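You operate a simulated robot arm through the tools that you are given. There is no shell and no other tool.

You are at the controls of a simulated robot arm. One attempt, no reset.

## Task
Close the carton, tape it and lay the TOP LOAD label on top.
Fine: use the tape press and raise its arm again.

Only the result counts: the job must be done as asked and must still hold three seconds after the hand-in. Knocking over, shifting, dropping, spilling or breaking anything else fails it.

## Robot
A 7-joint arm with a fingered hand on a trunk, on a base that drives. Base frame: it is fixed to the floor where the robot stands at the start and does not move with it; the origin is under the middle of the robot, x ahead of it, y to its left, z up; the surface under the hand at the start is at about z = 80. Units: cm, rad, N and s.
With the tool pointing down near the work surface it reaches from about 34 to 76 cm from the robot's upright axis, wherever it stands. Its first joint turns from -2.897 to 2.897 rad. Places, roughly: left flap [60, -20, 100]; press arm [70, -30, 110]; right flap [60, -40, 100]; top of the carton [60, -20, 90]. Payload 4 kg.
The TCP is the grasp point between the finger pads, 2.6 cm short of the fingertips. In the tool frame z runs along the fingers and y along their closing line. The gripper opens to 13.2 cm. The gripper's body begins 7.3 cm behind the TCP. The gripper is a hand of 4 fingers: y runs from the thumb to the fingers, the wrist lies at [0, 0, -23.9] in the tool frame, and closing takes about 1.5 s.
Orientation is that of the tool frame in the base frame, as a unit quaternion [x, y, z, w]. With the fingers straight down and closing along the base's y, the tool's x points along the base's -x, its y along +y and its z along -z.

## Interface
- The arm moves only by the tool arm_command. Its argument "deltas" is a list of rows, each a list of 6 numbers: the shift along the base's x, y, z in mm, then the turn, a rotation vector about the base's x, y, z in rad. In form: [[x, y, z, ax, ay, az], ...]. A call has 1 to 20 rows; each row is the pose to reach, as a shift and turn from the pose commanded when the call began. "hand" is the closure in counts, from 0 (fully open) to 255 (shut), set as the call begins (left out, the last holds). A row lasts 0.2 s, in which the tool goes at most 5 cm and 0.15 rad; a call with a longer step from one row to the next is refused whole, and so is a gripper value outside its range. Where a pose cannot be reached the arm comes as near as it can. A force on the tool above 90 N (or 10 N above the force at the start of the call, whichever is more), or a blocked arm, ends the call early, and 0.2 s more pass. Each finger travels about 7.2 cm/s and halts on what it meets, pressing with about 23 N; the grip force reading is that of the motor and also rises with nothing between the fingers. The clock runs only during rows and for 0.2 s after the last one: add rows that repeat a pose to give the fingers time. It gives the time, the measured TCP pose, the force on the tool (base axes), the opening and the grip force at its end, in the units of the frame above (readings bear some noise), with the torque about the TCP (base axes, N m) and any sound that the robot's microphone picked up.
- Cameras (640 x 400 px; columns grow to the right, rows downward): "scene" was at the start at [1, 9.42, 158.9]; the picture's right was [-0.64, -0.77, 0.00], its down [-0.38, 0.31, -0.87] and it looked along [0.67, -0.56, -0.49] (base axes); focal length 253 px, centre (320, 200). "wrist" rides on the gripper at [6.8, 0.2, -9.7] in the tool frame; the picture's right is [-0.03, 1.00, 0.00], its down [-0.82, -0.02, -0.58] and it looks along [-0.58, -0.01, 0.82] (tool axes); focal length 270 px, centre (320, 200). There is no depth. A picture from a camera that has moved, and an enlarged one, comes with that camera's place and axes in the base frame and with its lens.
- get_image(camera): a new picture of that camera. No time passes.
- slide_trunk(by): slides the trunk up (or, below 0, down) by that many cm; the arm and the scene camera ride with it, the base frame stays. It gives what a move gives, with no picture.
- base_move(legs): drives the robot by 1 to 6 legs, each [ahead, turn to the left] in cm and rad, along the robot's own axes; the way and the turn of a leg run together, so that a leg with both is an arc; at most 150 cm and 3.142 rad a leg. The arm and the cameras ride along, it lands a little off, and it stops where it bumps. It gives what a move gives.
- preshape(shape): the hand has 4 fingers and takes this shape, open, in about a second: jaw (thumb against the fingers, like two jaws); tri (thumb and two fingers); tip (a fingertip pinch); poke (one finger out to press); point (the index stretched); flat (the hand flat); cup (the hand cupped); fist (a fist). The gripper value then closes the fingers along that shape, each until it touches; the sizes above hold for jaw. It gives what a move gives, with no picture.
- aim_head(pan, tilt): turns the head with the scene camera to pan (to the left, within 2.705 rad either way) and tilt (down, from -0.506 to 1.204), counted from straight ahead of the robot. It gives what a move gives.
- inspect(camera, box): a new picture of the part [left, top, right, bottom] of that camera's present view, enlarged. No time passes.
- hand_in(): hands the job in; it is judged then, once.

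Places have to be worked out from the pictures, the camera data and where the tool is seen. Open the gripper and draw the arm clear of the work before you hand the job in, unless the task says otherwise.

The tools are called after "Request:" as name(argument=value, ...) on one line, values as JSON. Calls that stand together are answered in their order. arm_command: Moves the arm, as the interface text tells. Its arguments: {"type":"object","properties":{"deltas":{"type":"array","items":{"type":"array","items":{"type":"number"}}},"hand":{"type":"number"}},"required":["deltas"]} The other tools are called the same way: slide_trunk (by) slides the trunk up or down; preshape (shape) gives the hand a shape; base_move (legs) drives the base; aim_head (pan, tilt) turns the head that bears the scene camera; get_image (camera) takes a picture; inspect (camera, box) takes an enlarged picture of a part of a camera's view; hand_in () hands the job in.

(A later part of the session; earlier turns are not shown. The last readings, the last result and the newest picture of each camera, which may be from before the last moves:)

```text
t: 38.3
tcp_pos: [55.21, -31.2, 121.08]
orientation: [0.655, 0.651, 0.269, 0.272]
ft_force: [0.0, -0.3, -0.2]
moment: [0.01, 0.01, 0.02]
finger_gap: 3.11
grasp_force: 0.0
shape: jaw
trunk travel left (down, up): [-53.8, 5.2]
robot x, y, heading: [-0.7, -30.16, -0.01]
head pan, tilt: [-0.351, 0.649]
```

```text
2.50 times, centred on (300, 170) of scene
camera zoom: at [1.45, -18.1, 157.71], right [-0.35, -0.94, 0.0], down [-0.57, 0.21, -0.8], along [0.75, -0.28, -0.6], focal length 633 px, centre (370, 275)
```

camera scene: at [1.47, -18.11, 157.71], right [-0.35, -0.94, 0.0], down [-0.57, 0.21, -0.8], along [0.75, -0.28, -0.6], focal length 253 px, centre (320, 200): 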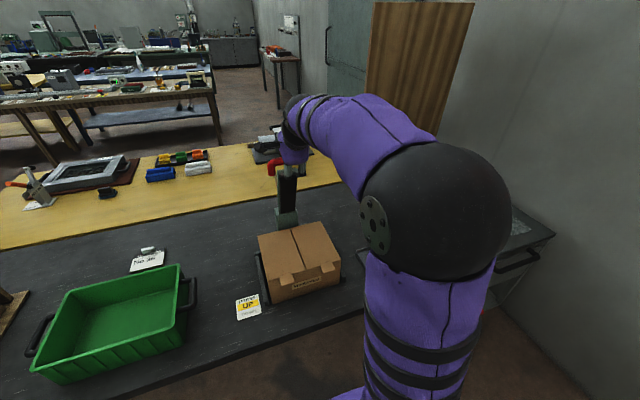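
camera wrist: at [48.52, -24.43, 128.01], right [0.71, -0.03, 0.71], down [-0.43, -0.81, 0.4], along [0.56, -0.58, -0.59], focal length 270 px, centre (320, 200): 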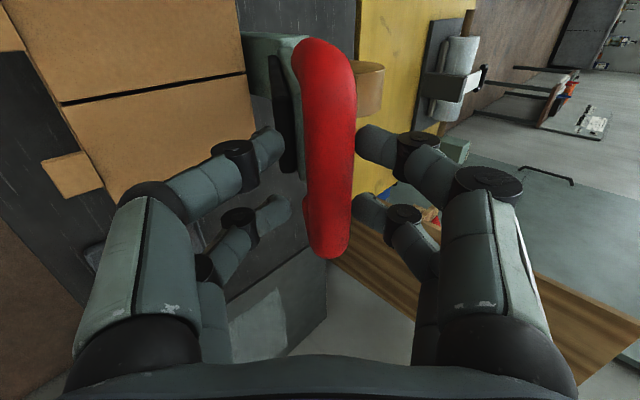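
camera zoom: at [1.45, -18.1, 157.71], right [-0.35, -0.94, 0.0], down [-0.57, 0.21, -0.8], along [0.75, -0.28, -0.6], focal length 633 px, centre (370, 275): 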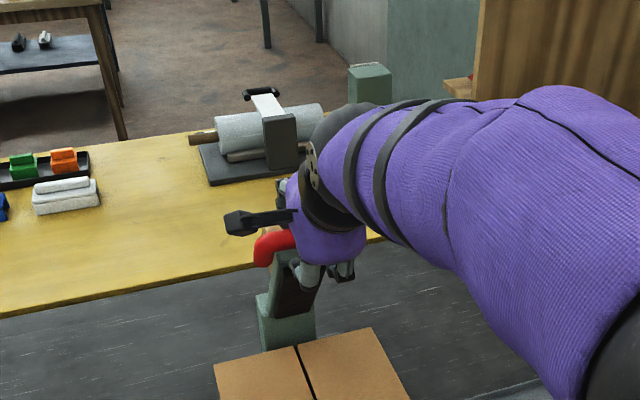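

The press arm follows along the upper fingers without noticeable force. I continue the arc down to about 28°.

Request:
arm_command(deltas=[[-10, 0, -8, 0, 0, 0], [-20, 0, -17, 0, 0, 0], [-30, 0, -26, 0, 0, 0], [-39, 0, -35, 0, 0, 0], [-48, 0, -45, 0, 0, 0], [-57, 0, -56, 0, 0, 0], [-65, 0, -66, 0, 0, 0], [-72, 0, -77, 0, 0, 0]], hand=196)

Request:
get_image(camera="wrist")

Request:
inspect(camera="scene", box=[220, 120, 400, 300])

```text
t: 40.1
tcp_pos: [48.07, -31.17, 113.17]
orientation: [0.655, 0.651, 0.269, 0.273]
ft_force: [-0.2, 0.5, -0.1]
moment: [0.0, -0.01, 0.01]
finger_gap: 3.09
grasp_force: 0.1
shape: jaw
trunk travel left (down, up): [-53.8, 5.2]
robot x, y, heading: [-0.59, -30.25, -0.002]
head pan, tilt: [-0.351, 0.649]
```

```text
taken
camera wrist: at [41.35, -24.4, 120.16], right [0.71, -0.03, 0.71], down [-0.43, -0.81, 0.4], along [0.56, -0.58, -0.59], focal length 270 px, centre (320, 200)
```

wrist: 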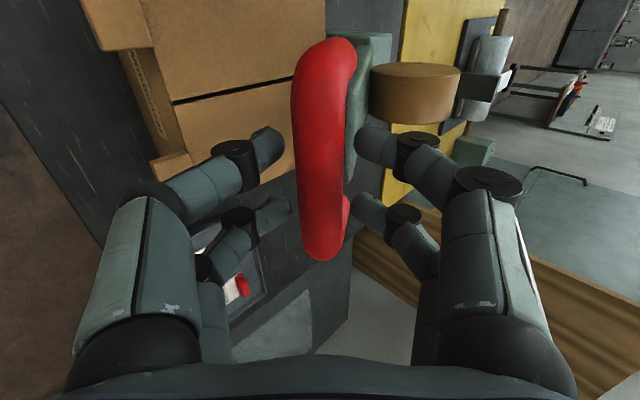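

```text
2.22 times, centred on (310, 210) of scene
camera zoom: at [1.45, -18.1, 157.71], right [-0.35, -0.94, 0.0], down [-0.57, 0.21, -0.8], along [0.75, -0.28, -0.6], focal length 563 px, centre (342, 178)
```

zoom: 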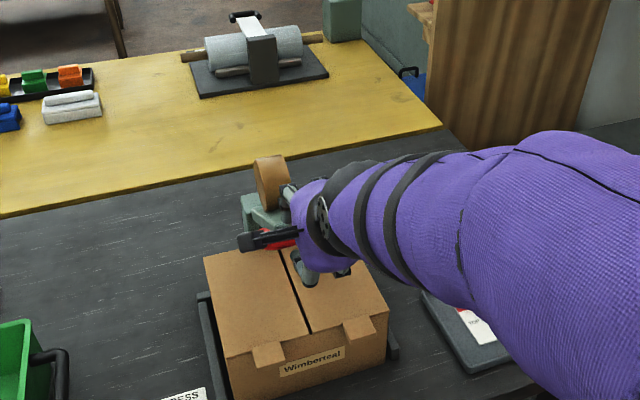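

At about 33° everything tracks well and the flaps are still flat. I continue down to about 8°.

Request:
arm_command(deltas=[[-7, 0, -11, 0, 0, 0], [-13, 0, -23, 0, 0, 0], [-19, 0, -35, 0, 0, 0], [-25, 0, -47, 0, 0, 0], [-30, 0, -59, 0, 0, 0], [-34, 0, -71, 0, 0, 0], [-38, 0, -84, 0, 0, 0], [-41, 0, -97, 0, 0, 0], [-44, 0, -110, 0, 0, 0], [-46, 0, -123, 0, 0, 0]], hand=196)

Request:
get_image(camera="wrist")

Request:
inspect(camera="scene", box=[220, 120, 400, 300])

```text
t: 42.3
tcp_pos: [47.1, -31.37, 103.44]
orientation: [0.655, 0.653, 0.268, 0.27]
ft_force: [-15.4, 0.3, 4.2]
moment: [-0.02, -0.04, 0.06]
finger_gap: 2.92
grasp_force: 0.1
shape: jaw
out of reach, approached as far as the arm can: row 6, 7, 8, 9, 10
trunk travel left (down, up): [-53.8, 5.2]
robot x, y, heading: [-0.77, -30.49, 0.003]
head pan, tilt: [-0.351, 0.649]
```

```text
taken
camera wrist: at [40.35, -24.67, 110.44], right [0.71, -0.03, 0.7], down [-0.43, -0.81, 0.4], along [0.56, -0.58, -0.59], focal length 270 px, centre (320, 200)
```

wrist: 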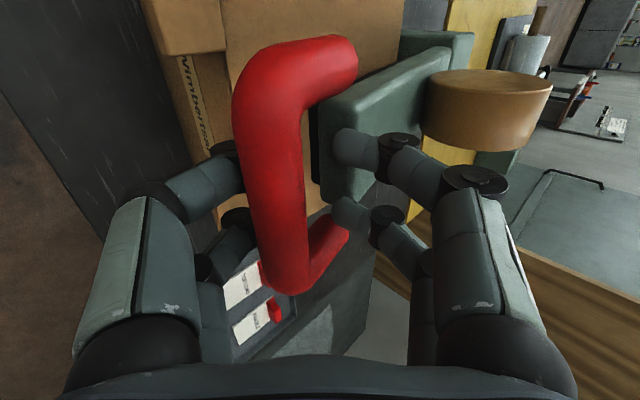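

```text
2.22 times, centred on (310, 210) of scene
camera zoom: at [1.21, -18.09, 157.71], right [-0.35, -0.94, 0.0], down [-0.57, 0.21, -0.8], along [0.75, -0.28, -0.6], focal length 563 px, centre (342, 178)
```

zoom: 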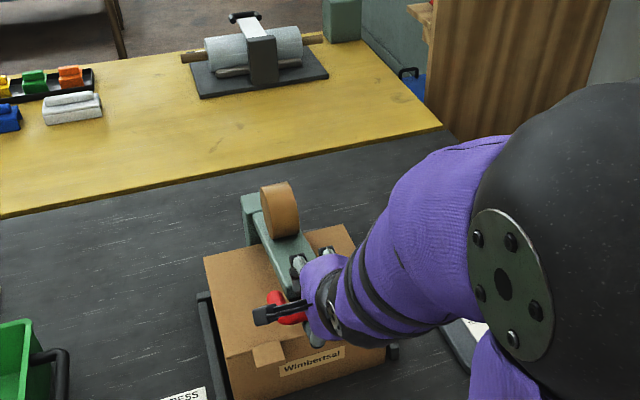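

The forearm reached its near limit: the bar is at about (45.3, 103), arm angle ≈ 13°, and the upper fingertips are touching the press arm's tip. I open the hand here so I can lift out and reposition the base farther back.

Request:
arm_command(deltas=[[0, 0, 2, 0, 0, 0], [0, 0, 2, 0, 0, 0], [0, 0, 2, 0, 0, 0], [0, 0, 2, 0, 0, 0], [0, 0, 2, 0, 0, 0], [0, 0, 2, 0, 0, 0], [0, 0, 2, 0, 0, 0]], hand=0)

Request:
get_image(camera="wrist")

Request:
inspect(camera="scene", box=[220, 120, 400, 300])

```text
t: 43.9
tcp_pos: [46.05, -31.4, 103.43]
orientation: [0.656, 0.653, 0.266, 0.268]
ft_force: [-62.2, 0.6, 16.2]
moment: [-0.01, -0.4, 0.01]
finger_gap: 9.44
grasp_force: 0.1
shape: jaw
trunk travel left (down, up): [-53.8, 5.2]
robot x, y, heading: [-0.83, -30.06, -0.003]
head pan, tilt: [-0.351, 0.649]
```

```text
taken
camera wrist: at [39.53, -24.66, 110.55], right [0.71, -0.03, 0.7], down [-0.42, -0.81, 0.4], along [0.56, -0.58, -0.59], focal length 270 px, centre (320, 200)
```

wrist: 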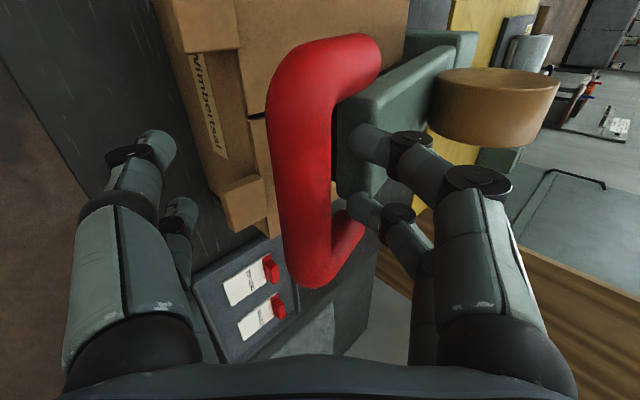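

```text
2.22 times, centred on (310, 210) of scene
camera zoom: at [0.46, -18.09, 157.73], right [-0.35, -0.94, 0.0], down [-0.56, 0.21, -0.8], along [0.75, -0.28, -0.6], focal length 563 px, centre (342, 178)
```

zoom: 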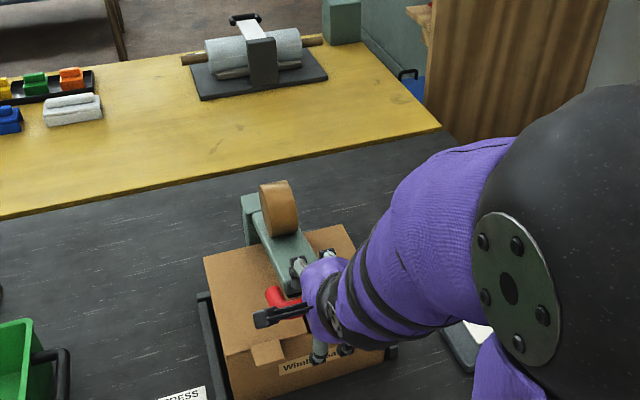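

Opening pressed the upper fingers against the press arm's tip (−62 N), so I close them partway to relieve it. Then I lift a little, so that the base can back straight out.

Request:
arm_command(deltas=[[0, 0, 0, 0, 0, 0], [0, 0, 0, 0, 0, 0], [0, 0, 0, 0, 0, 0]], hand=130)

Request:
get_image(camera="wrist")

```text
t: 44.7
tcp_pos: [46.93, -31.51, 103.83]
orientation: [0.655, 0.652, 0.27, 0.272]
ft_force: [-29.6, -0.4, 8.2]
moment: [-0.05, -0.4, -0.02]
finger_gap: 5.73
grasp_force: 0.1
shape: jaw
trunk travel left (down, up): [-53.8, 5.2]
robot x, y, heading: [-0.82, -30.25, -0.003]
head pan, tilt: [-0.351, 0.649]
```

```text
taken
camera wrist: at [40.2, -24.67, 110.7], right [0.71, -0.03, 0.71], down [-0.43, -0.81, 0.39], along [0.56, -0.58, -0.59], focal length 270 px, centre (320, 200)
```

wrist: 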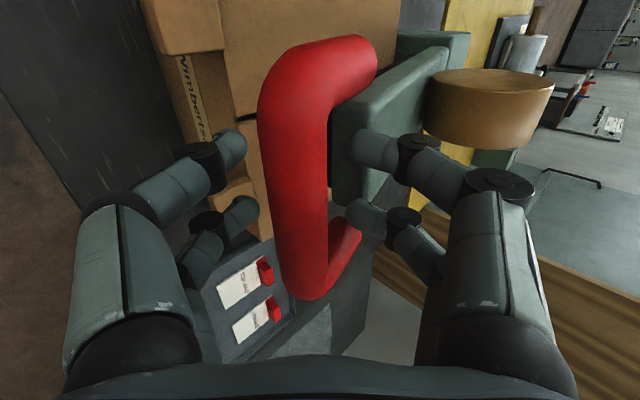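

The force has halved. I close slightly more and rise in small steps to slide the upper fingers clear of the press arm's tip.

Request:
arm_command(deltas=[[0, 0, 0, 0, 0, 0], [-3, 0, 4, 0, 0, 0], [-5, 0, 10, 0, 0, 0], [-5, 0, 16, 0, 0, 0]], hand=155)

Request:
get_image(camera="wrist")

```text
t: 45.7
tcp_pos: [46.81, -31.53, 105.14]
orientation: [0.654, 0.652, 0.27, 0.272]
ft_force: [-8.7, -4.5, 2.5]
moment: [-0.01, -0.13, -0.13]
finger_gap: 4.93
grasp_force: 0.0
shape: jaw
trunk travel left (down, up): [-53.8, 5.2]
robot x, y, heading: [-0.61, -30.58, -0.003]
head pan, tilt: [-0.351, 0.649]
```

```text
taken
camera wrist: at [39.98, -24.66, 112.14], right [0.7, -0.03, 0.71], down [-0.43, -0.81, 0.39], along [0.57, -0.58, -0.59], focal length 270 px, centre (320, 200)
```

wrist: 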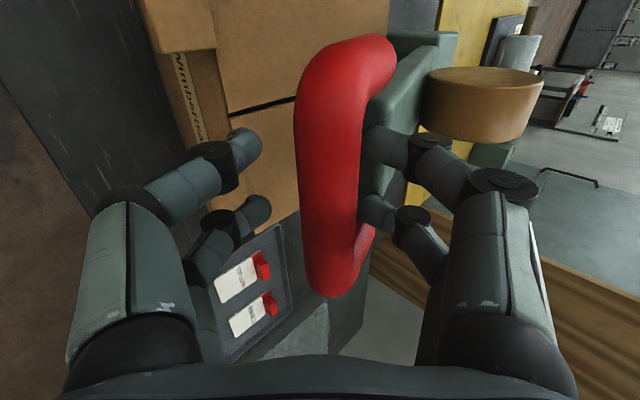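

The bar rides with the upper fingers, so a straight exit isn't clean here. I narrow to about 3 cm and follow the arc back up to around 53°, where I know retracting along the tool axis is free.

Request:
arm_command(deltas=[[0, 0, 5, 0, 0, 0], [0, 0, 12, 0, 0, 0], [2, 0, 24, 0, 0, 0], [4, 0, 38, 0, 0, 0], [7, 0, 52, 0, 0, 0], [10, 0, 66, 0, 0, 0], [13, 0, 80, 0, 0, 0], [20, 0, 91, 0, 0, 0], [28, 0, 102, 0, 0, 0], [36, 0, 112, 0, 0, 0], [45, 0, 122, 0, 0, 0], [54, 0, 131, 0, 0, 0], [64, 0, 140, 0, 0, 0], [74, 0, 149, 0, 0, 0], [84, 0, 157, 0, 0, 0]], hand=190)

Request:
get_image(camera="wrist")

Request:
inspect(camera="scene", box=[220, 90, 400, 270])

```text
t: 48.9
tcp_pos: [55.18, -31.49, 120.84]
orientation: [0.654, 0.652, 0.27, 0.272]
ft_force: [-0.6, -0.1, -0.2]
moment: [0.01, -0.02, -0.02]
finger_gap: 3.4
grasp_force: 0.0
shape: jaw
trunk travel left (down, up): [-53.8, 5.2]
robot x, y, heading: [-0.46, -30.12, -0.002]
head pan, tilt: [-0.351, 0.649]
```

```text
taken
camera wrist: at [48.56, -24.67, 127.78], right [0.71, -0.03, 0.71], down [-0.43, -0.81, 0.39], along [0.56, -0.58, -0.59], focal length 270 px, centre (320, 200)
```

wrist: 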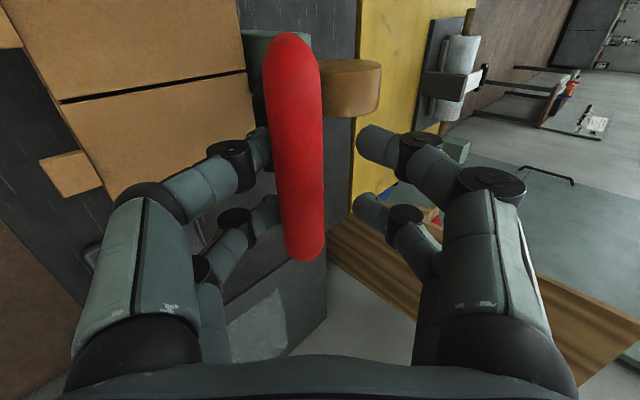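

```text
2.22 times, centred on (310, 180) of scene
camera zoom: at [1.47, -18.1, 157.7], right [-0.35, -0.94, 0.0], down [-0.57, 0.21, -0.8], along [0.75, -0.28, -0.6], focal length 563 px, centre (342, 244)
```

zoom: 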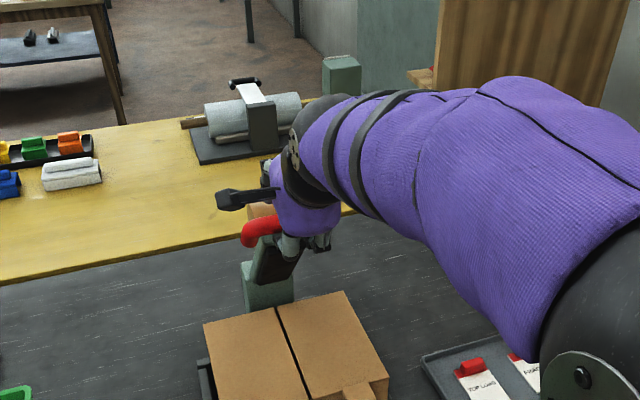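

The lift works well with the lower jaw, and the bar is on the lower fingers at about 50°. I open a bit and retract along the tool axis.

Request:
arm_command(deltas=[[0, 0, 0, 0, 0, 0], [-2, 0, 0, 0, 0, 0], [-15, 0, 14, 0, 0, 0], [-30, 0, 30, 0, 0, 0], [-45, 0, 45, 0, 0, 0], [-60, 0, 60, 0, 0, 0]], hand=140)

Request:
get_image(camera="wrist")

```text
t: 50.3
tcp_pos: [49.31, -31.39, 126.72]
orientation: [0.655, 0.652, 0.27, 0.272]
ft_force: [-0.8, 0.6, 0.7]
moment: [0.0, 0.02, -0.03]
finger_gap: 5.88
grasp_force: 0.0
shape: jaw
trunk travel left (down, up): [-53.8, 5.2]
robot x, y, heading: [-1.05, -30.44, 0.001]
head pan, tilt: [-0.351, 0.649]
```

```text
taken
camera wrist: at [42.55, -24.66, 133.74], right [0.71, -0.03, 0.71], down [-0.43, -0.81, 0.39], along [0.56, -0.58, -0.59], focal length 270 px, centre (320, 200)
```

wrist: 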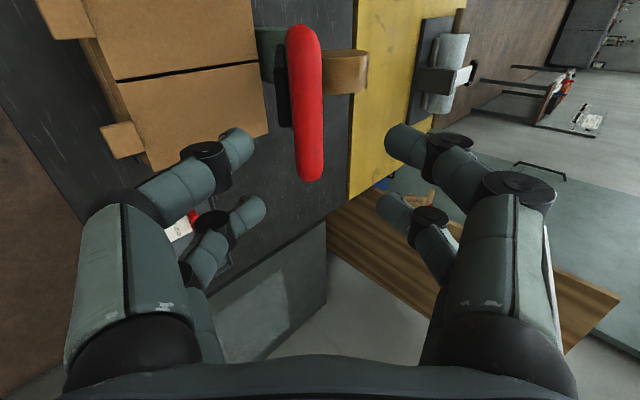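

The bar is released and the press arm stays at about 52° by itself. I back the base 10.5 cm so the whole stroke is within reach.

Request:
base_move(legs=[[-10.5, 0]])

Request:
get_image(camera="wrist")

Request:
get_image(camera="scene")

```text
t: 51.5
tcp_pos: [38.57, -31.38, 126.73]
orientation: [0.655, 0.652, 0.269, 0.271]
ft_force: [0.8, 0.8, 0.5]
moment: [-0.01, -0.05, 0.0]
finger_gap: 5.89
grasp_force: 0.0
shape: jaw
trunk travel left (down, up): [-53.8, 5.2]
robot x, y, heading: [-11.45, -30.41, 0.0]
head pan, tilt: [-0.351, 0.649]
```

```text
taken
camera wrist: at [31.84, -24.6, 133.73], right [0.71, -0.03, 0.71], down [-0.43, -0.81, 0.39], along [0.56, -0.58, -0.59], focal length 270 px, centre (320, 200)
```

wrist: 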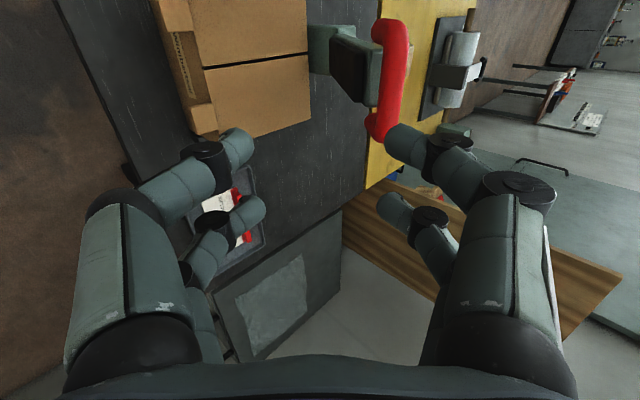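

```text
taken
camera scene: at [-9.31, -18.08, 157.71], right [-0.34, -0.94, 0.0], down [-0.57, 0.21, -0.8], along [0.75, -0.27, -0.6], focal length 253 px, centre (320, 200)
```

scene: 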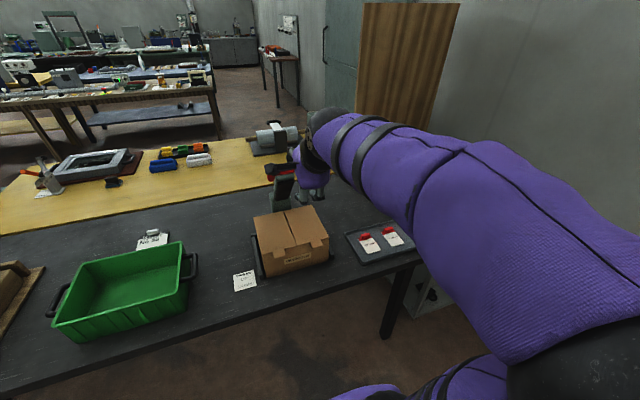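

The base is now at x ≈ −11.4. I go back to the pre-grasp point and then forward onto the bar again with the jaws at 5.9 cm.

Request:
arm_command(deltas=[[35, 0, -3, 0, 0, 0], [70, 0, -6, 0, 0, 0], [102, 0, -10, 0, 0, 0], [122, 0, -30, 0, 0, 0], [141, 0, -49, 0, 0, 0], [159, 0, -67, 0, 0, 0], [159, 0, -67, 0, 0, 0]], hand=140)

Request:
get_image(camera="wrist")

Request:
inspect(camera="scene", box=[200, 190, 300, 300])

```text
t: 53.0
tcp_pos: [54.69, -31.58, 119.95]
orientation: [0.654, 0.653, 0.269, 0.272]
ft_force: [0.2, -0.9, 0.3]
moment: [-0.01, 0.03, 0.0]
finger_gap: 5.9
grasp_force: 0.0
shape: jaw
trunk travel left (down, up): [-53.8, 5.2]
robot x, y, heading: [-11.81, -30.42, -0.005]
head pan, tilt: [-0.351, 0.649]
```

```text
taken
camera wrist: at [47.89, -24.82, 126.94], right [0.71, -0.03, 0.71], down [-0.43, -0.81, 0.39], along [0.57, -0.58, -0.59], focal length 270 px, centre (320, 200)
```

wrist: 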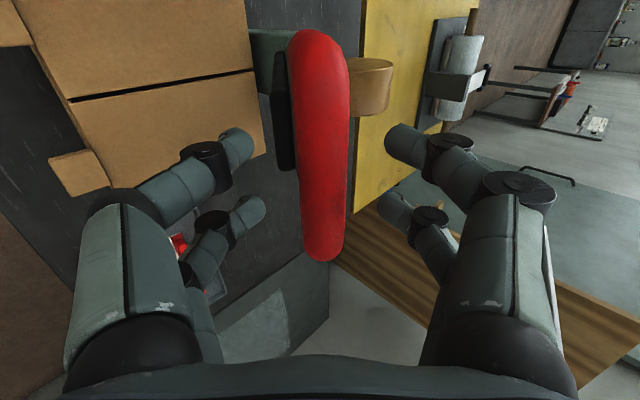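

```text
3.64 times, centred on (250, 245) of scene
camera zoom: at [-9.22, -18.08, 157.71], right [-0.34, -0.94, 0.0], down [-0.57, 0.21, -0.8], along [0.75, -0.27, -0.6], focal length 921 px, centre (574, 36)
```

zoom: 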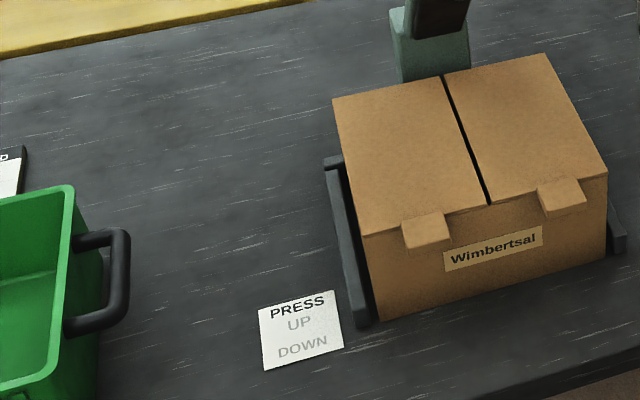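

The indicator sign now shows neither UP nor DOWN, and the bar is centred in the jaws. I narrow the cage and lower along the arc to about 15°.

Request:
arm_command(deltas=[[0, 0, 0, 0, 0, 0], [-2, 0, -1, 0, 0, 0], [-13, 0, -11, 0, 0, 0], [-25, 0, -22, 0, 0, 0], [-34, 0, -32, 0, 0, 0], [-43, 0, -42, 0, 0, 0], [-52, 0, -53, 0, 0, 0], [-60, 0, -64, 0, 0, 0], [-67, 0, -75, 0, 0, 0], [-74, 0, -87, 0, 0, 0], [-81, 0, -99, 0, 0, 0], [-87, 0, -111, 0, 0, 0], [-92, 0, -123, 0, 0, 0], [-97, 0, -136, 0, 0, 0], [-101, 0, -148, 0, 0, 0], [-105, 0, -161, 0, 0, 0]], hand=190)

Request:
get_image(camera="wrist")

Request:
inspect(camera="scene", box=[220, 130, 400, 290])

```text
t: 56.5
tcp_pos: [44.11, -31.4, 103.93]
orientation: [0.654, 0.652, 0.271, 0.271]
ft_force: [0.5, -0.3, 0.8]
moment: [-0.02, 0.0, -0.01]
finger_gap: 3.41
grasp_force: 0.1
shape: jaw
trunk travel left (down, up): [-53.8, 5.2]
robot x, y, heading: [-11.6, -30.23, -0.002]
head pan, tilt: [-0.351, 0.649]
```

```text
taken
camera wrist: at [37.32, -24.58, 110.99], right [0.71, -0.03, 0.71], down [-0.43, -0.81, 0.39], along [0.56, -0.58, -0.59], focal length 270 px, centre (320, 200)
```

wrist: 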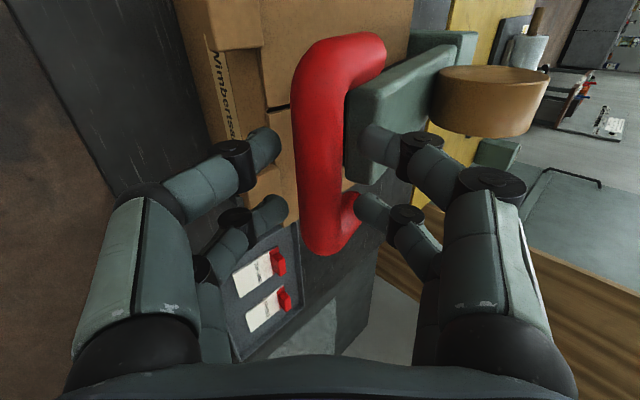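

```text
2.50 times, centred on (310, 210) of scene
camera zoom: at [-9.23, -18.08, 157.71], right [-0.34, -0.94, 0.0], down [-0.57, 0.21, -0.8], along [0.75, -0.27, -0.6], focal length 633 px, centre (345, 175)
```

zoom: 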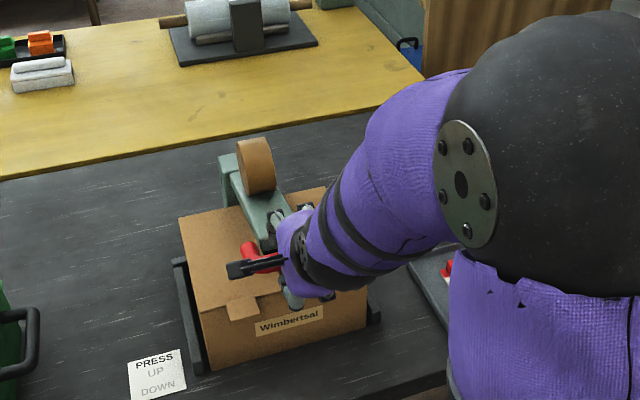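

The bar tracks well at about 13°, with no force. I continue down to about 4°.

Request:
arm_command(deltas=[[-1, 0, -12, 0, 0, 0], [-3, 0, -24, 0, 0, 0], [-4, 0, -36, 0, 0, 0], [-5, 0, -46, 0, 0, 0], [-6, 0, -54, 0, 0, 0]], hand=190)

Request:
get_image(camera="wrist")

Request:
inspect(camera="scene", box=[220, 130, 400, 290])

```text
t: 57.6
tcp_pos: [43.35, -31.37, 98.5]
orientation: [0.654, 0.652, 0.27, 0.271]
ft_force: [-0.5, 0.3, -1.1]
moment: [0.02, 0.02, 0.0]
finger_gap: 3.42
grasp_force: 0.0
shape: jaw
trunk travel left (down, up): [-53.8, 5.2]
robot x, y, heading: [-11.74, -30.73, -0.004]
head pan, tilt: [-0.351, 0.649]
```

```text
taken
camera wrist: at [36.65, -24.52, 105.54], right [0.71, -0.03, 0.71], down [-0.43, -0.81, 0.39], along [0.56, -0.58, -0.59], focal length 270 px, centre (320, 200)
```

wrist: 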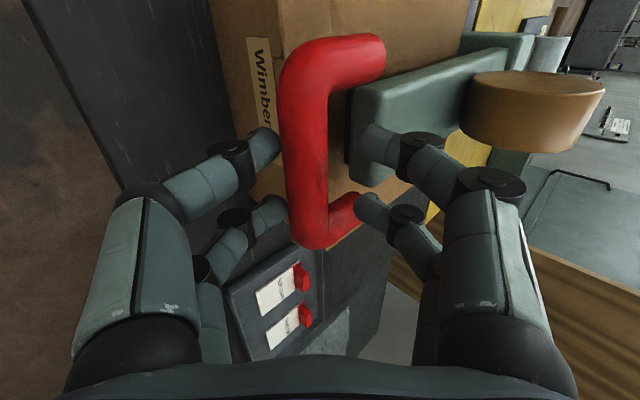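

```text
2.50 times, centred on (310, 210) of scene
camera zoom: at [-9.23, -18.08, 157.71], right [-0.34, -0.94, 0.0], down [-0.57, 0.21, -0.8], along [0.75, -0.27, -0.6], focal length 633 px, centre (345, 175)
```

zoom: 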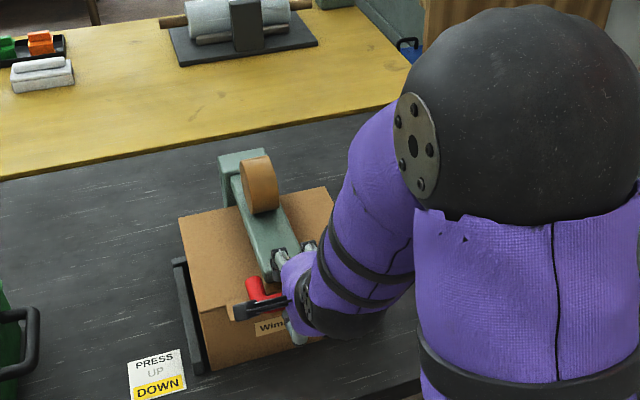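

The indicator sign now shows DOWN. I press a little further down with small steps to make sure the pad is firmly on the seam.

Request:
arm_command(deltas=[[0, 0, -4, 0, 0, 0], [0, 0, -8, 0, 0, 0], [0, 0, -12, 0, 0, 0], [0, 0, -16, 0, 0, 0], [0, 0, -20, 0, 0, 0]], hand=190)

Request:
get_image(camera="wrist")

Request:
inspect(camera="scene", box=[220, 130, 400, 290])

```text
t: 58.9
tcp_pos: [43.42, -31.44, 96.49]
orientation: [0.655, 0.652, 0.269, 0.272]
ft_force: [-0.1, 0.2, -1.0]
moment: [0.01, -0.01, 0.0]
finger_gap: 3.39
grasp_force: 0.0
shape: jaw
trunk travel left (down, up): [-53.8, 5.2]
robot x, y, heading: [-11.28, -30.53, -0.003]
head pan, tilt: [-0.351, 0.649]
```

```text
taken
camera wrist: at [36.7, -24.6, 103.47], right [0.71, -0.03, 0.71], down [-0.43, -0.81, 0.39], along [0.56, -0.58, -0.59], focal length 270 px, centre (320, 200)
```

wrist: 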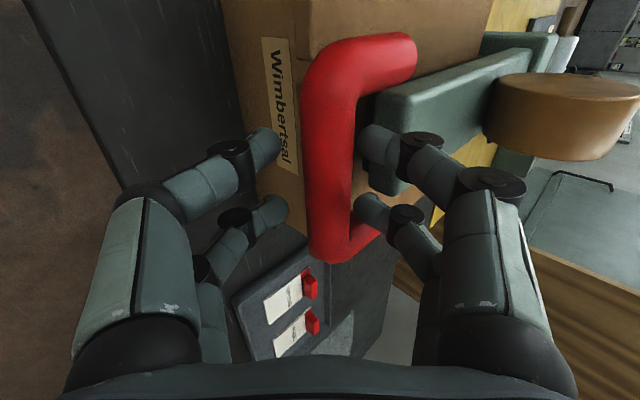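

```text
2.50 times, centred on (310, 210) of scene
camera zoom: at [-9.23, -18.08, 157.71], right [-0.34, -0.94, 0.0], down [-0.57, 0.21, -0.8], along [0.75, -0.27, -0.6], focal length 633 px, centre (345, 175)
```

zoom: 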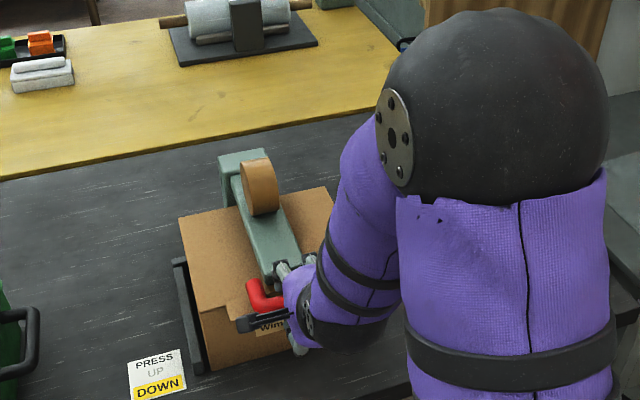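

No load yet, since the bar has only just reached the upper fingers. I press further in small steps until I feel resistance.

Request:
arm_command(deltas=[[0, 0, -3, 0, 0, 0], [0, 0, -6, 0, 0, 0], [0, 0, -9, 0, 0, 0], [0, 0, -12, 0, 0, 0], [0, 0, -12, 0, 0, 0]], hand=190)

Request:
get_image(camera="wrist")

Request:
inspect(camera="scene", box=[220, 130, 400, 290])

```text
t: 60.0
tcp_pos: [43.46, -31.44, 95.36]
orientation: [0.654, 0.652, 0.271, 0.272]
ft_force: [0.2, 0.3, -0.2]
moment: [-0.03, 0.01, -0.01]
finger_gap: 3.38
grasp_force: 0.0
shape: jaw
trunk travel left (down, up): [-53.8, 5.2]
robot x, y, heading: [-11.3, -30.36, 0.003]
head pan, tilt: [-0.351, 0.649]
```

```text
taken
camera wrist: at [36.77, -24.62, 102.27], right [0.71, -0.03, 0.71], down [-0.43, -0.81, 0.39], along [0.56, -0.58, -0.59], focal length 270 px, centre (320, 200)
```

wrist: 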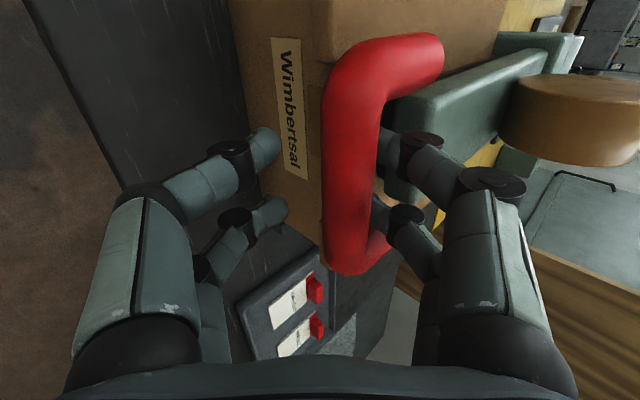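

```text
2.50 times, centred on (310, 210) of scene
camera zoom: at [-9.22, -18.08, 157.7], right [-0.34, -0.94, 0.0], down [-0.57, 0.21, -0.8], along [0.75, -0.27, -0.6], focal length 633 px, centre (345, 175)
```

zoom: 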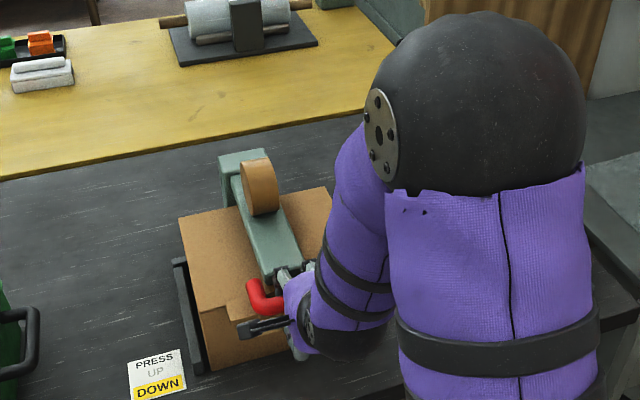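

The bar stays at z ≈ 96.3, so the pad seems to be resting on the carton. I press down about another centimetre to confirm resistance.

Request:
arm_command(deltas=[[0, 0, -3, 0, 0, 0], [0, 0, -6, 0, 0, 0], [0, 0, -9, 0, 0, 0], [0, 0, -9, 0, 0, 0]], hand=200)

Request:
get_image(camera="wrist")

```text
t: 61.0
tcp_pos: [43.48, -31.43, 94.38]
orientation: [0.654, 0.652, 0.269, 0.272]
ft_force: [0.0, -0.2, -1.0]
moment: [-0.02, 0.0, 0.02]
finger_gap: 2.89
grasp_force: 0.1
shape: jaw
trunk travel left (down, up): [-53.8, 5.2]
robot x, y, heading: [-11.87, -30.26, 0.0]
head pan, tilt: [-0.351, 0.649]
```

```text
taken
camera wrist: at [36.74, -24.66, 101.36], right [0.71, -0.03, 0.71], down [-0.43, -0.81, 0.39], along [0.56, -0.58, -0.59], focal length 270 px, centre (320, 200)
```

wrist: 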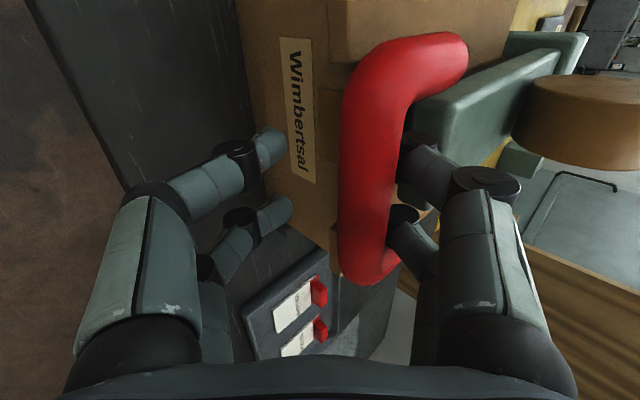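

I look closely at the gap between the press pad and the carton top.

Request:
inspect(camera="wrist", box=[390, 20, 600, 190])

Request:
inspect(camera="scene", box=[255, 180, 345, 270])

```text
2.35 times, centred on (495, 105) of wrist
camera zoom: at [36.74, -24.66, 101.36], right [0.71, -0.03, 0.71], down [-0.43, -0.81, 0.39], along [0.56, -0.58, -0.59], focal length 636 px, centre (-92, 424)
```

zoom: 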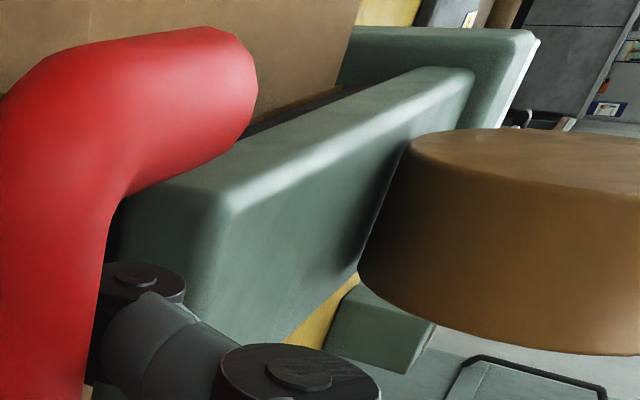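

```text
4.44 times, centred on (300, 225) of scene
camera zoom: at [-9.22, -18.08, 157.7], right [-0.34, -0.94, 0.0], down [-0.57, 0.21, -0.8], along [0.75, -0.27, -0.6], focal length 1125 px, centre (409, 89)
```

zoom: 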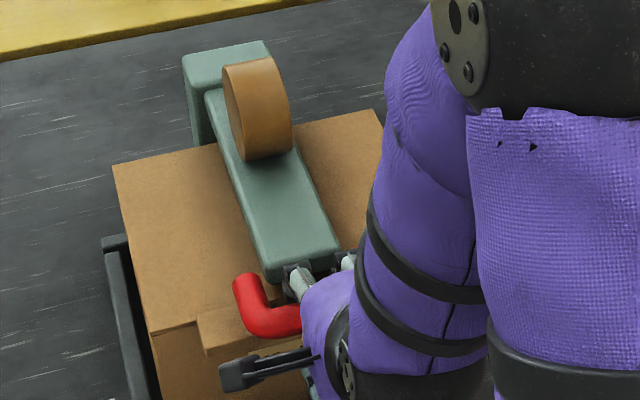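

The arm lies along the carton top at about 0°. To press it with a definite force, I recentre on the bar and grip it.

Request:
arm_command(deltas=[[2, 0, 7, 0, 0, 0], [5, 0, 14, 0, 0, 0], [9, 0, 21, 0, 0, 0], [9, 0, 21, 0, 0, 0]], hand=190)

Request:
arm_command(deltas=[[0, 0, 0, 0, 0, 0], [0, 0, 0, 0, 0, 0], [0, 0, 0, 0, 0, 0], [0, 0, 0, 0, 0, 0]], hand=255)

Request:
get_image(camera="wrist")

```text
t: 62.0
tcp_pos: [44.34, -31.33, 96.51]
orientation: [0.654, 0.652, 0.27, 0.271]
ft_force: [-0.1, 0.1, -0.1]
moment: [0.0, 0.0, 0.01]
finger_gap: 3.31
grasp_force: 0.0
shape: jaw
trunk travel left (down, up): [-53.8, 5.2]
robot x, y, heading: [-11.3, -30.65, -0.002]
head pan, tilt: [-0.351, 0.649]
```

```text
t: 63.0
tcp_pos: [44.39, -31.33, 96.58]
orientation: [0.655, 0.652, 0.27, 0.271]
ft_force: [7.3, 0.6, -0.7]
moment: [-0.06, -0.02, 0.03]
finger_gap: 0.11
grasp_force: 23.2
shape: jaw
trunk travel left (down, up): [-53.8, 5.2]
robot x, y, heading: [-11.37, -30.57, 0.0]
head pan, tilt: [-0.351, 0.649]
```

```text
taken
camera wrist: at [37.68, -24.57, 103.52], right [0.71, -0.03, 0.71], down [-0.43, -0.81, 0.39], along [0.56, -0.58, -0.59], focal length 270 px, centre (320, 200)
```

wrist: 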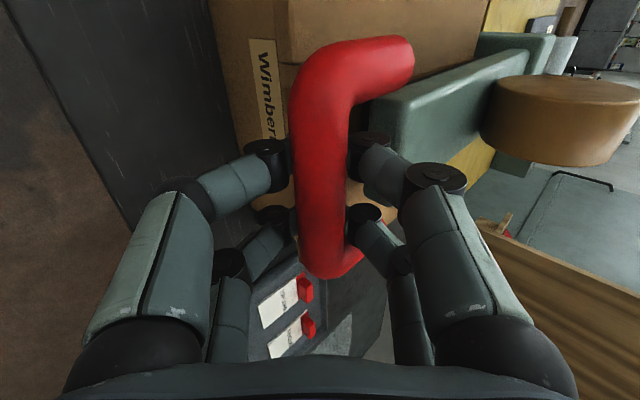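

The fingertips met past the bar, so the bar is now enclosed in the arch of the fingers. I push down in small steps and watch the force.

Request:
arm_command(deltas=[[0, 0, -3, 0, 0, 0], [0, 0, -6, 0, 0, 0], [0, 0, -6, 0, 0, 0]], hand=255)

Request:
arm_command(deltas=[[0, 0, -3, 0, 0, 0], [0, 0, -6, 0, 0, 0], [0, 0, -6, 0, 0, 0]], hand=255)

Request:
get_image(camera="wrist")

```text
t: 63.9
tcp_pos: [44.38, -31.31, 95.94]
orientation: [0.654, 0.653, 0.269, 0.272]
ft_force: [8.4, 0.0, 1.4]
moment: [-0.03, -0.04, 0.01]
finger_gap: 0.11
grasp_force: 22.7
shape: jaw
trunk travel left (down, up): [-53.8, 5.2]
robot x, y, heading: [-11.48, -30.5, -0.006]
head pan, tilt: [-0.351, 0.649]
```

```text
t: 64.7
tcp_pos: [44.38, -31.46, 95.24]
orientation: [0.654, 0.652, 0.269, 0.272]
ft_force: [8.0, -0.6, 5.6]
moment: [0.01, -0.01, -0.09]
finger_gap: 0.03
grasp_force: 22.9
shape: jaw
trunk travel left (down, up): [-53.8, 5.2]
robot x, y, heading: [-11.54, -30.16, -0.003]
head pan, tilt: [-0.351, 0.649]
```

```text
taken
camera wrist: at [37.66, -24.61, 102.33], right [0.71, -0.03, 0.71], down [-0.43, -0.81, 0.39], along [0.57, -0.58, -0.59], focal length 270 px, centre (320, 200)
```

wrist: 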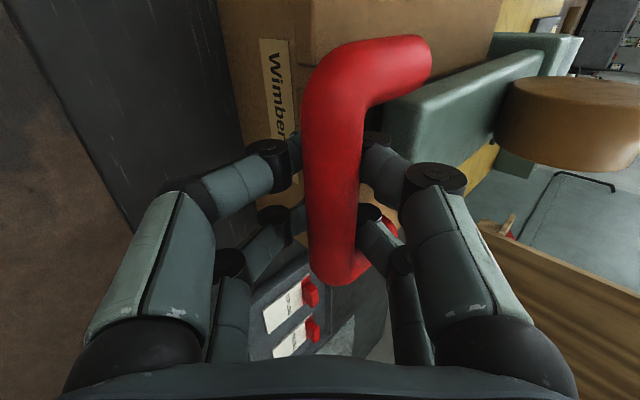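

Resistance begins to build (+5.6 N in z). I press a bit more to reach a firm force.

Request:
arm_command(deltas=[[0, 0, -3, 0, 0, 0], [0, 0, -6, 0, 0, 0], [0, 0, -9, 0, 0, 0], [0, 0, -9, 0, 0, 0]], hand=255)

Request:
get_image(camera="wrist")

Request:
inspect(camera="scene", box=[220, 170, 360, 290])

```text
t: 65.7
tcp_pos: [44.58, -31.35, 94.69]
orientation: [0.653, 0.652, 0.271, 0.273]
ft_force: [12.0, -0.4, 20.9]
moment: [0.09, 0.09, -0.06]
finger_gap: 0.02
grasp_force: 22.5
shape: jaw
trunk travel left (down, up): [-53.8, 5.2]
robot x, y, heading: [-11.15, -30.24, -0.005]
head pan, tilt: [-0.351, 0.649]
```

```text
taken
camera wrist: at [37.73, -24.61, 101.59], right [0.7, -0.03, 0.71], down [-0.43, -0.81, 0.39], along [0.57, -0.58, -0.58], focal length 270 px, centre (320, 200)
```

wrist: 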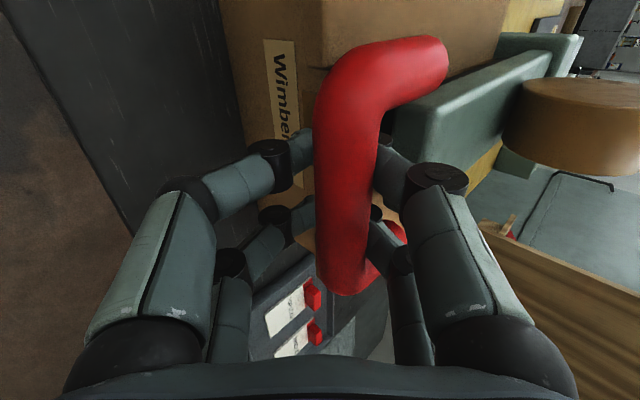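

```text
3.33 times, centred on (290, 230) of scene
camera zoom: at [-9.24, -18.09, 157.72], right [-0.34, -0.94, 0.0], down [-0.57, 0.21, -0.8], along [0.75, -0.27, -0.6], focal length 844 px, centre (420, 100)
```

zoom: 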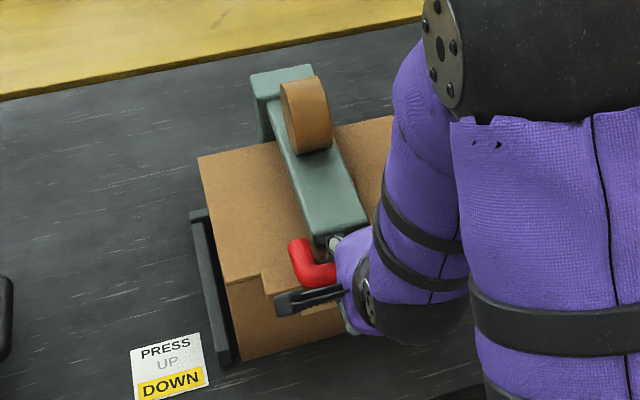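

The press is solidly down at 21 N. I hold it there briefly with slightly more pressure.

Request:
arm_command(deltas=[[0, 0, -3, 0, 0, 0], [0, 0, -5, 0, 0, 0], [0, 0, -5, 0, 0, 0], [0, 0, -5, 0, 0, 0]], hand=255)

Request:
get_image(camera="wrist")

```text
t: 66.7
tcp_pos: [44.48, -31.39, 94.13]
orientation: [0.653, 0.651, 0.272, 0.275]
ft_force: [15.1, -0.3, 25.4]
moment: [0.09, 0.15, -0.08]
finger_gap: 0.06
grasp_force: 22.7
shape: jaw
trunk travel left (down, up): [-53.8, 5.2]
robot x, y, heading: [-11.18, -30.32, -0.001]
head pan, tilt: [-0.351, 0.649]
```

```text
taken
camera wrist: at [37.8, -24.6, 101.11], right [0.7, -0.03, 0.71], down [-0.43, -0.81, 0.39], along [0.57, -0.58, -0.58], focal length 270 px, centre (320, 200)
```

wrist: 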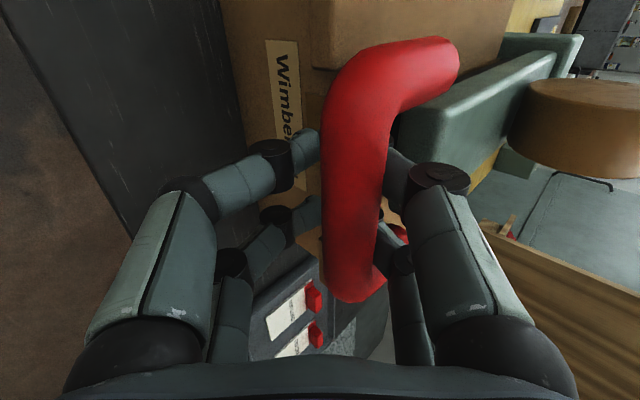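

The press has been held down firmly with about 25 N. I ease the load off and reopen to the loose cage before raising.

Request:
arm_command(deltas=[[0, 0, 6, 0, 0, 0], [0, 0, 14, 0, 0, 0], [-1, 0, 20, 0, 0, 0]], hand=255)

Request:
arm_command(deltas=[[0, 0, 0, 0, 0, 0], [0, 0, 0, 0, 0, 0], [-3, 0, 4, 0, 0, 0], [-3, 0, 4, 0, 0, 0]], hand=190)

Request:
get_image(camera="wrist")

```text
t: 67.5
tcp_pos: [44.54, -31.36, 95.73]
orientation: [0.655, 0.652, 0.269, 0.27]
ft_force: [21.0, -1.4, -2.4]
moment: [0.07, 0.44, -0.1]
finger_gap: 0.04
grasp_force: 22.8
shape: jaw
trunk travel left (down, up): [-53.8, 5.2]
robot x, y, heading: [-11.18, -30.48, 0.0]
head pan, tilt: [-0.351, 0.649]
```

```text
t: 68.5
tcp_pos: [43.95, -31.31, 96.18]
orientation: [0.655, 0.652, 0.269, 0.271]
ft_force: [-0.5, -0.6, 0.5]
moment: [0.01, 0.0, -0.03]
finger_gap: 3.34
grasp_force: 0.1
shape: jaw
trunk travel left (down, up): [-53.8, 5.2]
robot x, y, heading: [-11.33, -30.18, -0.001]
head pan, tilt: [-0.351, 0.649]
```

```text
taken
camera wrist: at [37.24, -24.59, 103.23], right [0.71, -0.03, 0.71], down [-0.43, -0.81, 0.4], along [0.56, -0.58, -0.59], focal length 270 px, centre (320, 200)
```

wrist: 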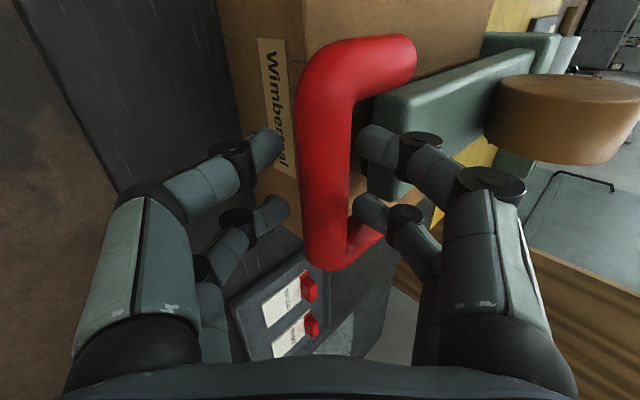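

The bar is loosely caged again with zero force. I now raise the press along the arc to about 50°.

Request:
arm_command(deltas=[[0, 0, 13, 0, 0, 0], [1, 0, 27, 0, 0, 0], [3, 0, 40, 0, 0, 0], [5, 0, 53, 0, 0, 0], [7, 0, 66, 0, 0, 0], [10, 0, 79, 0, 0, 0], [14, 0, 92, 0, 0, 0], [18, 0, 104, 0, 0, 0], [23, 0, 117, 0, 0, 0], [29, 0, 129, 0, 0, 0], [35, 0, 141, 0, 0, 0], [41, 0, 153, 0, 0, 0], [48, 0, 164, 0, 0, 0], [55, 0, 175, 0, 0, 0], [63, 0, 186, 0, 0, 0], [71, 0, 196, 0, 0, 0], [80, 0, 206, 0, 0, 0], [89, 0, 216, 0, 0, 0], [99, 0, 225, 0, 0, 0], [109, 0, 234, 0, 0, 0]], hand=190)

Request:
get_image(camera="wrist")

Request:
inspect(camera="scene", box=[220, 150, 360, 290])

```text
t: 72.7
tcp_pos: [55.03, -31.5, 119.78]
orientation: [0.654, 0.652, 0.27, 0.272]
ft_force: [-0.2, 0.4, -0.5]
moment: [0.03, -0.02, 0.02]
finger_gap: 3.4
grasp_force: 0.1
shape: jaw
trunk travel left (down, up): [-53.8, 5.2]
robot x, y, heading: [-11.52, -30.5, 0.001]
head pan, tilt: [-0.351, 0.649]
```

```text
taken
camera wrist: at [48.17, -24.66, 126.72], right [0.71, -0.03, 0.71], down [-0.43, -0.81, 0.39], along [0.56, -0.58, -0.59], focal length 270 px, centre (320, 200)
```

wrist: 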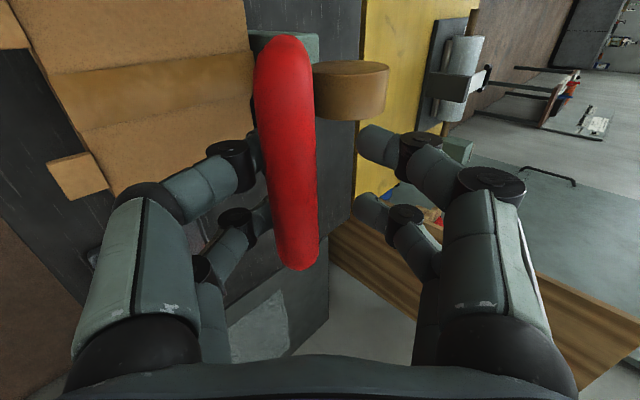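

```text
2.86 times, centred on (290, 220) of scene
camera zoom: at [-9.22, -18.08, 157.7], right [-0.34, -0.94, 0.0], down [-0.57, 0.21, -0.8], along [0.75, -0.27, -0.6], focal length 723 px, centre (406, 143)
```

zoom: 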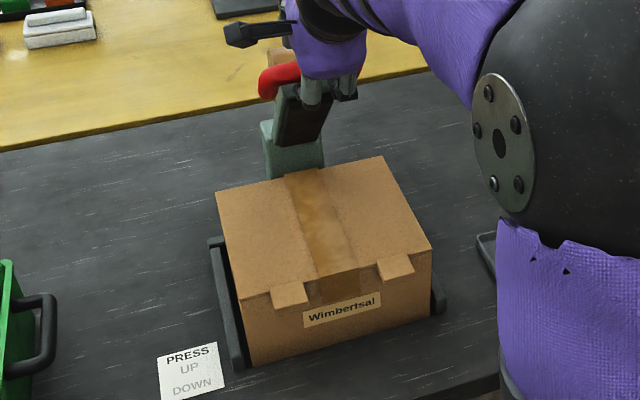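

The tape now covers the seam. I raise the press the rest of the way toward its original angle.

Request:
arm_command(deltas=[[10, 0, 8, 0, 0, 0], [21, 0, 16, 0, 0, 0], [32, 0, 24, 0, 0, 0], [44, 0, 31, 0, 0, 0], [55, 0, 37, 0, 0, 0], [66, 0, 43, 0, 0, 0], [75, 0, 48, 0, 0, 0], [80, 0, 50, 0, 0, 0]], hand=190)

Request:
get_image(camera="wrist")

Request:
inspect(camera="scene", box=[220, 150, 360, 290])

```text
t: 74.5
tcp_pos: [62.8, -31.39, 124.66]
orientation: [0.654, 0.653, 0.27, 0.271]
ft_force: [-0.9, -0.1, 0.9]
moment: [0.0, 0.01, -0.02]
finger_gap: 3.37
grasp_force: 0.0
shape: jaw
trunk travel left (down, up): [-53.8, 5.2]
robot x, y, heading: [-11.43, -30.67, -0.002]
head pan, tilt: [-0.351, 0.649]
```

```text
taken
camera wrist: at [56.1, -24.62, 131.67], right [0.71, -0.03, 0.71], down [-0.43, -0.81, 0.4], along [0.56, -0.58, -0.59], focal length 270 px, centre (320, 200)
```

wrist: 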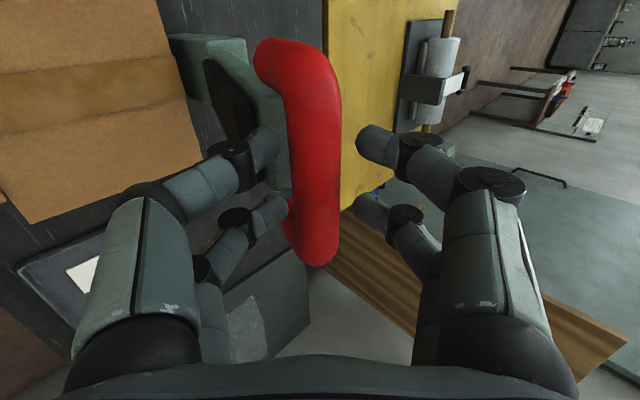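

```text
2.86 times, centred on (290, 220) of scene
camera zoom: at [-9.21, -18.08, 157.7], right [-0.34, -0.94, 0.0], down [-0.57, 0.21, -0.8], along [0.75, -0.27, -0.6], focal length 723 px, centre (406, 143)
```

zoom: 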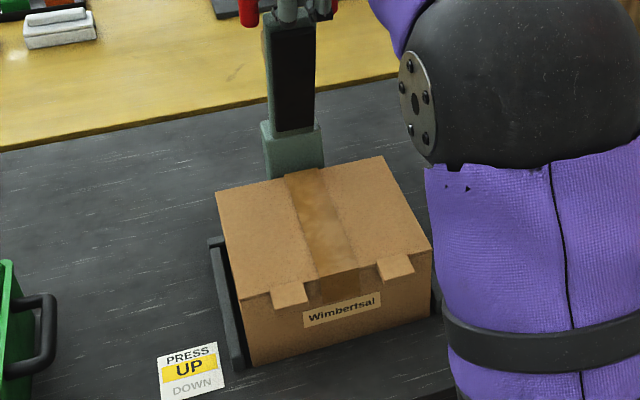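

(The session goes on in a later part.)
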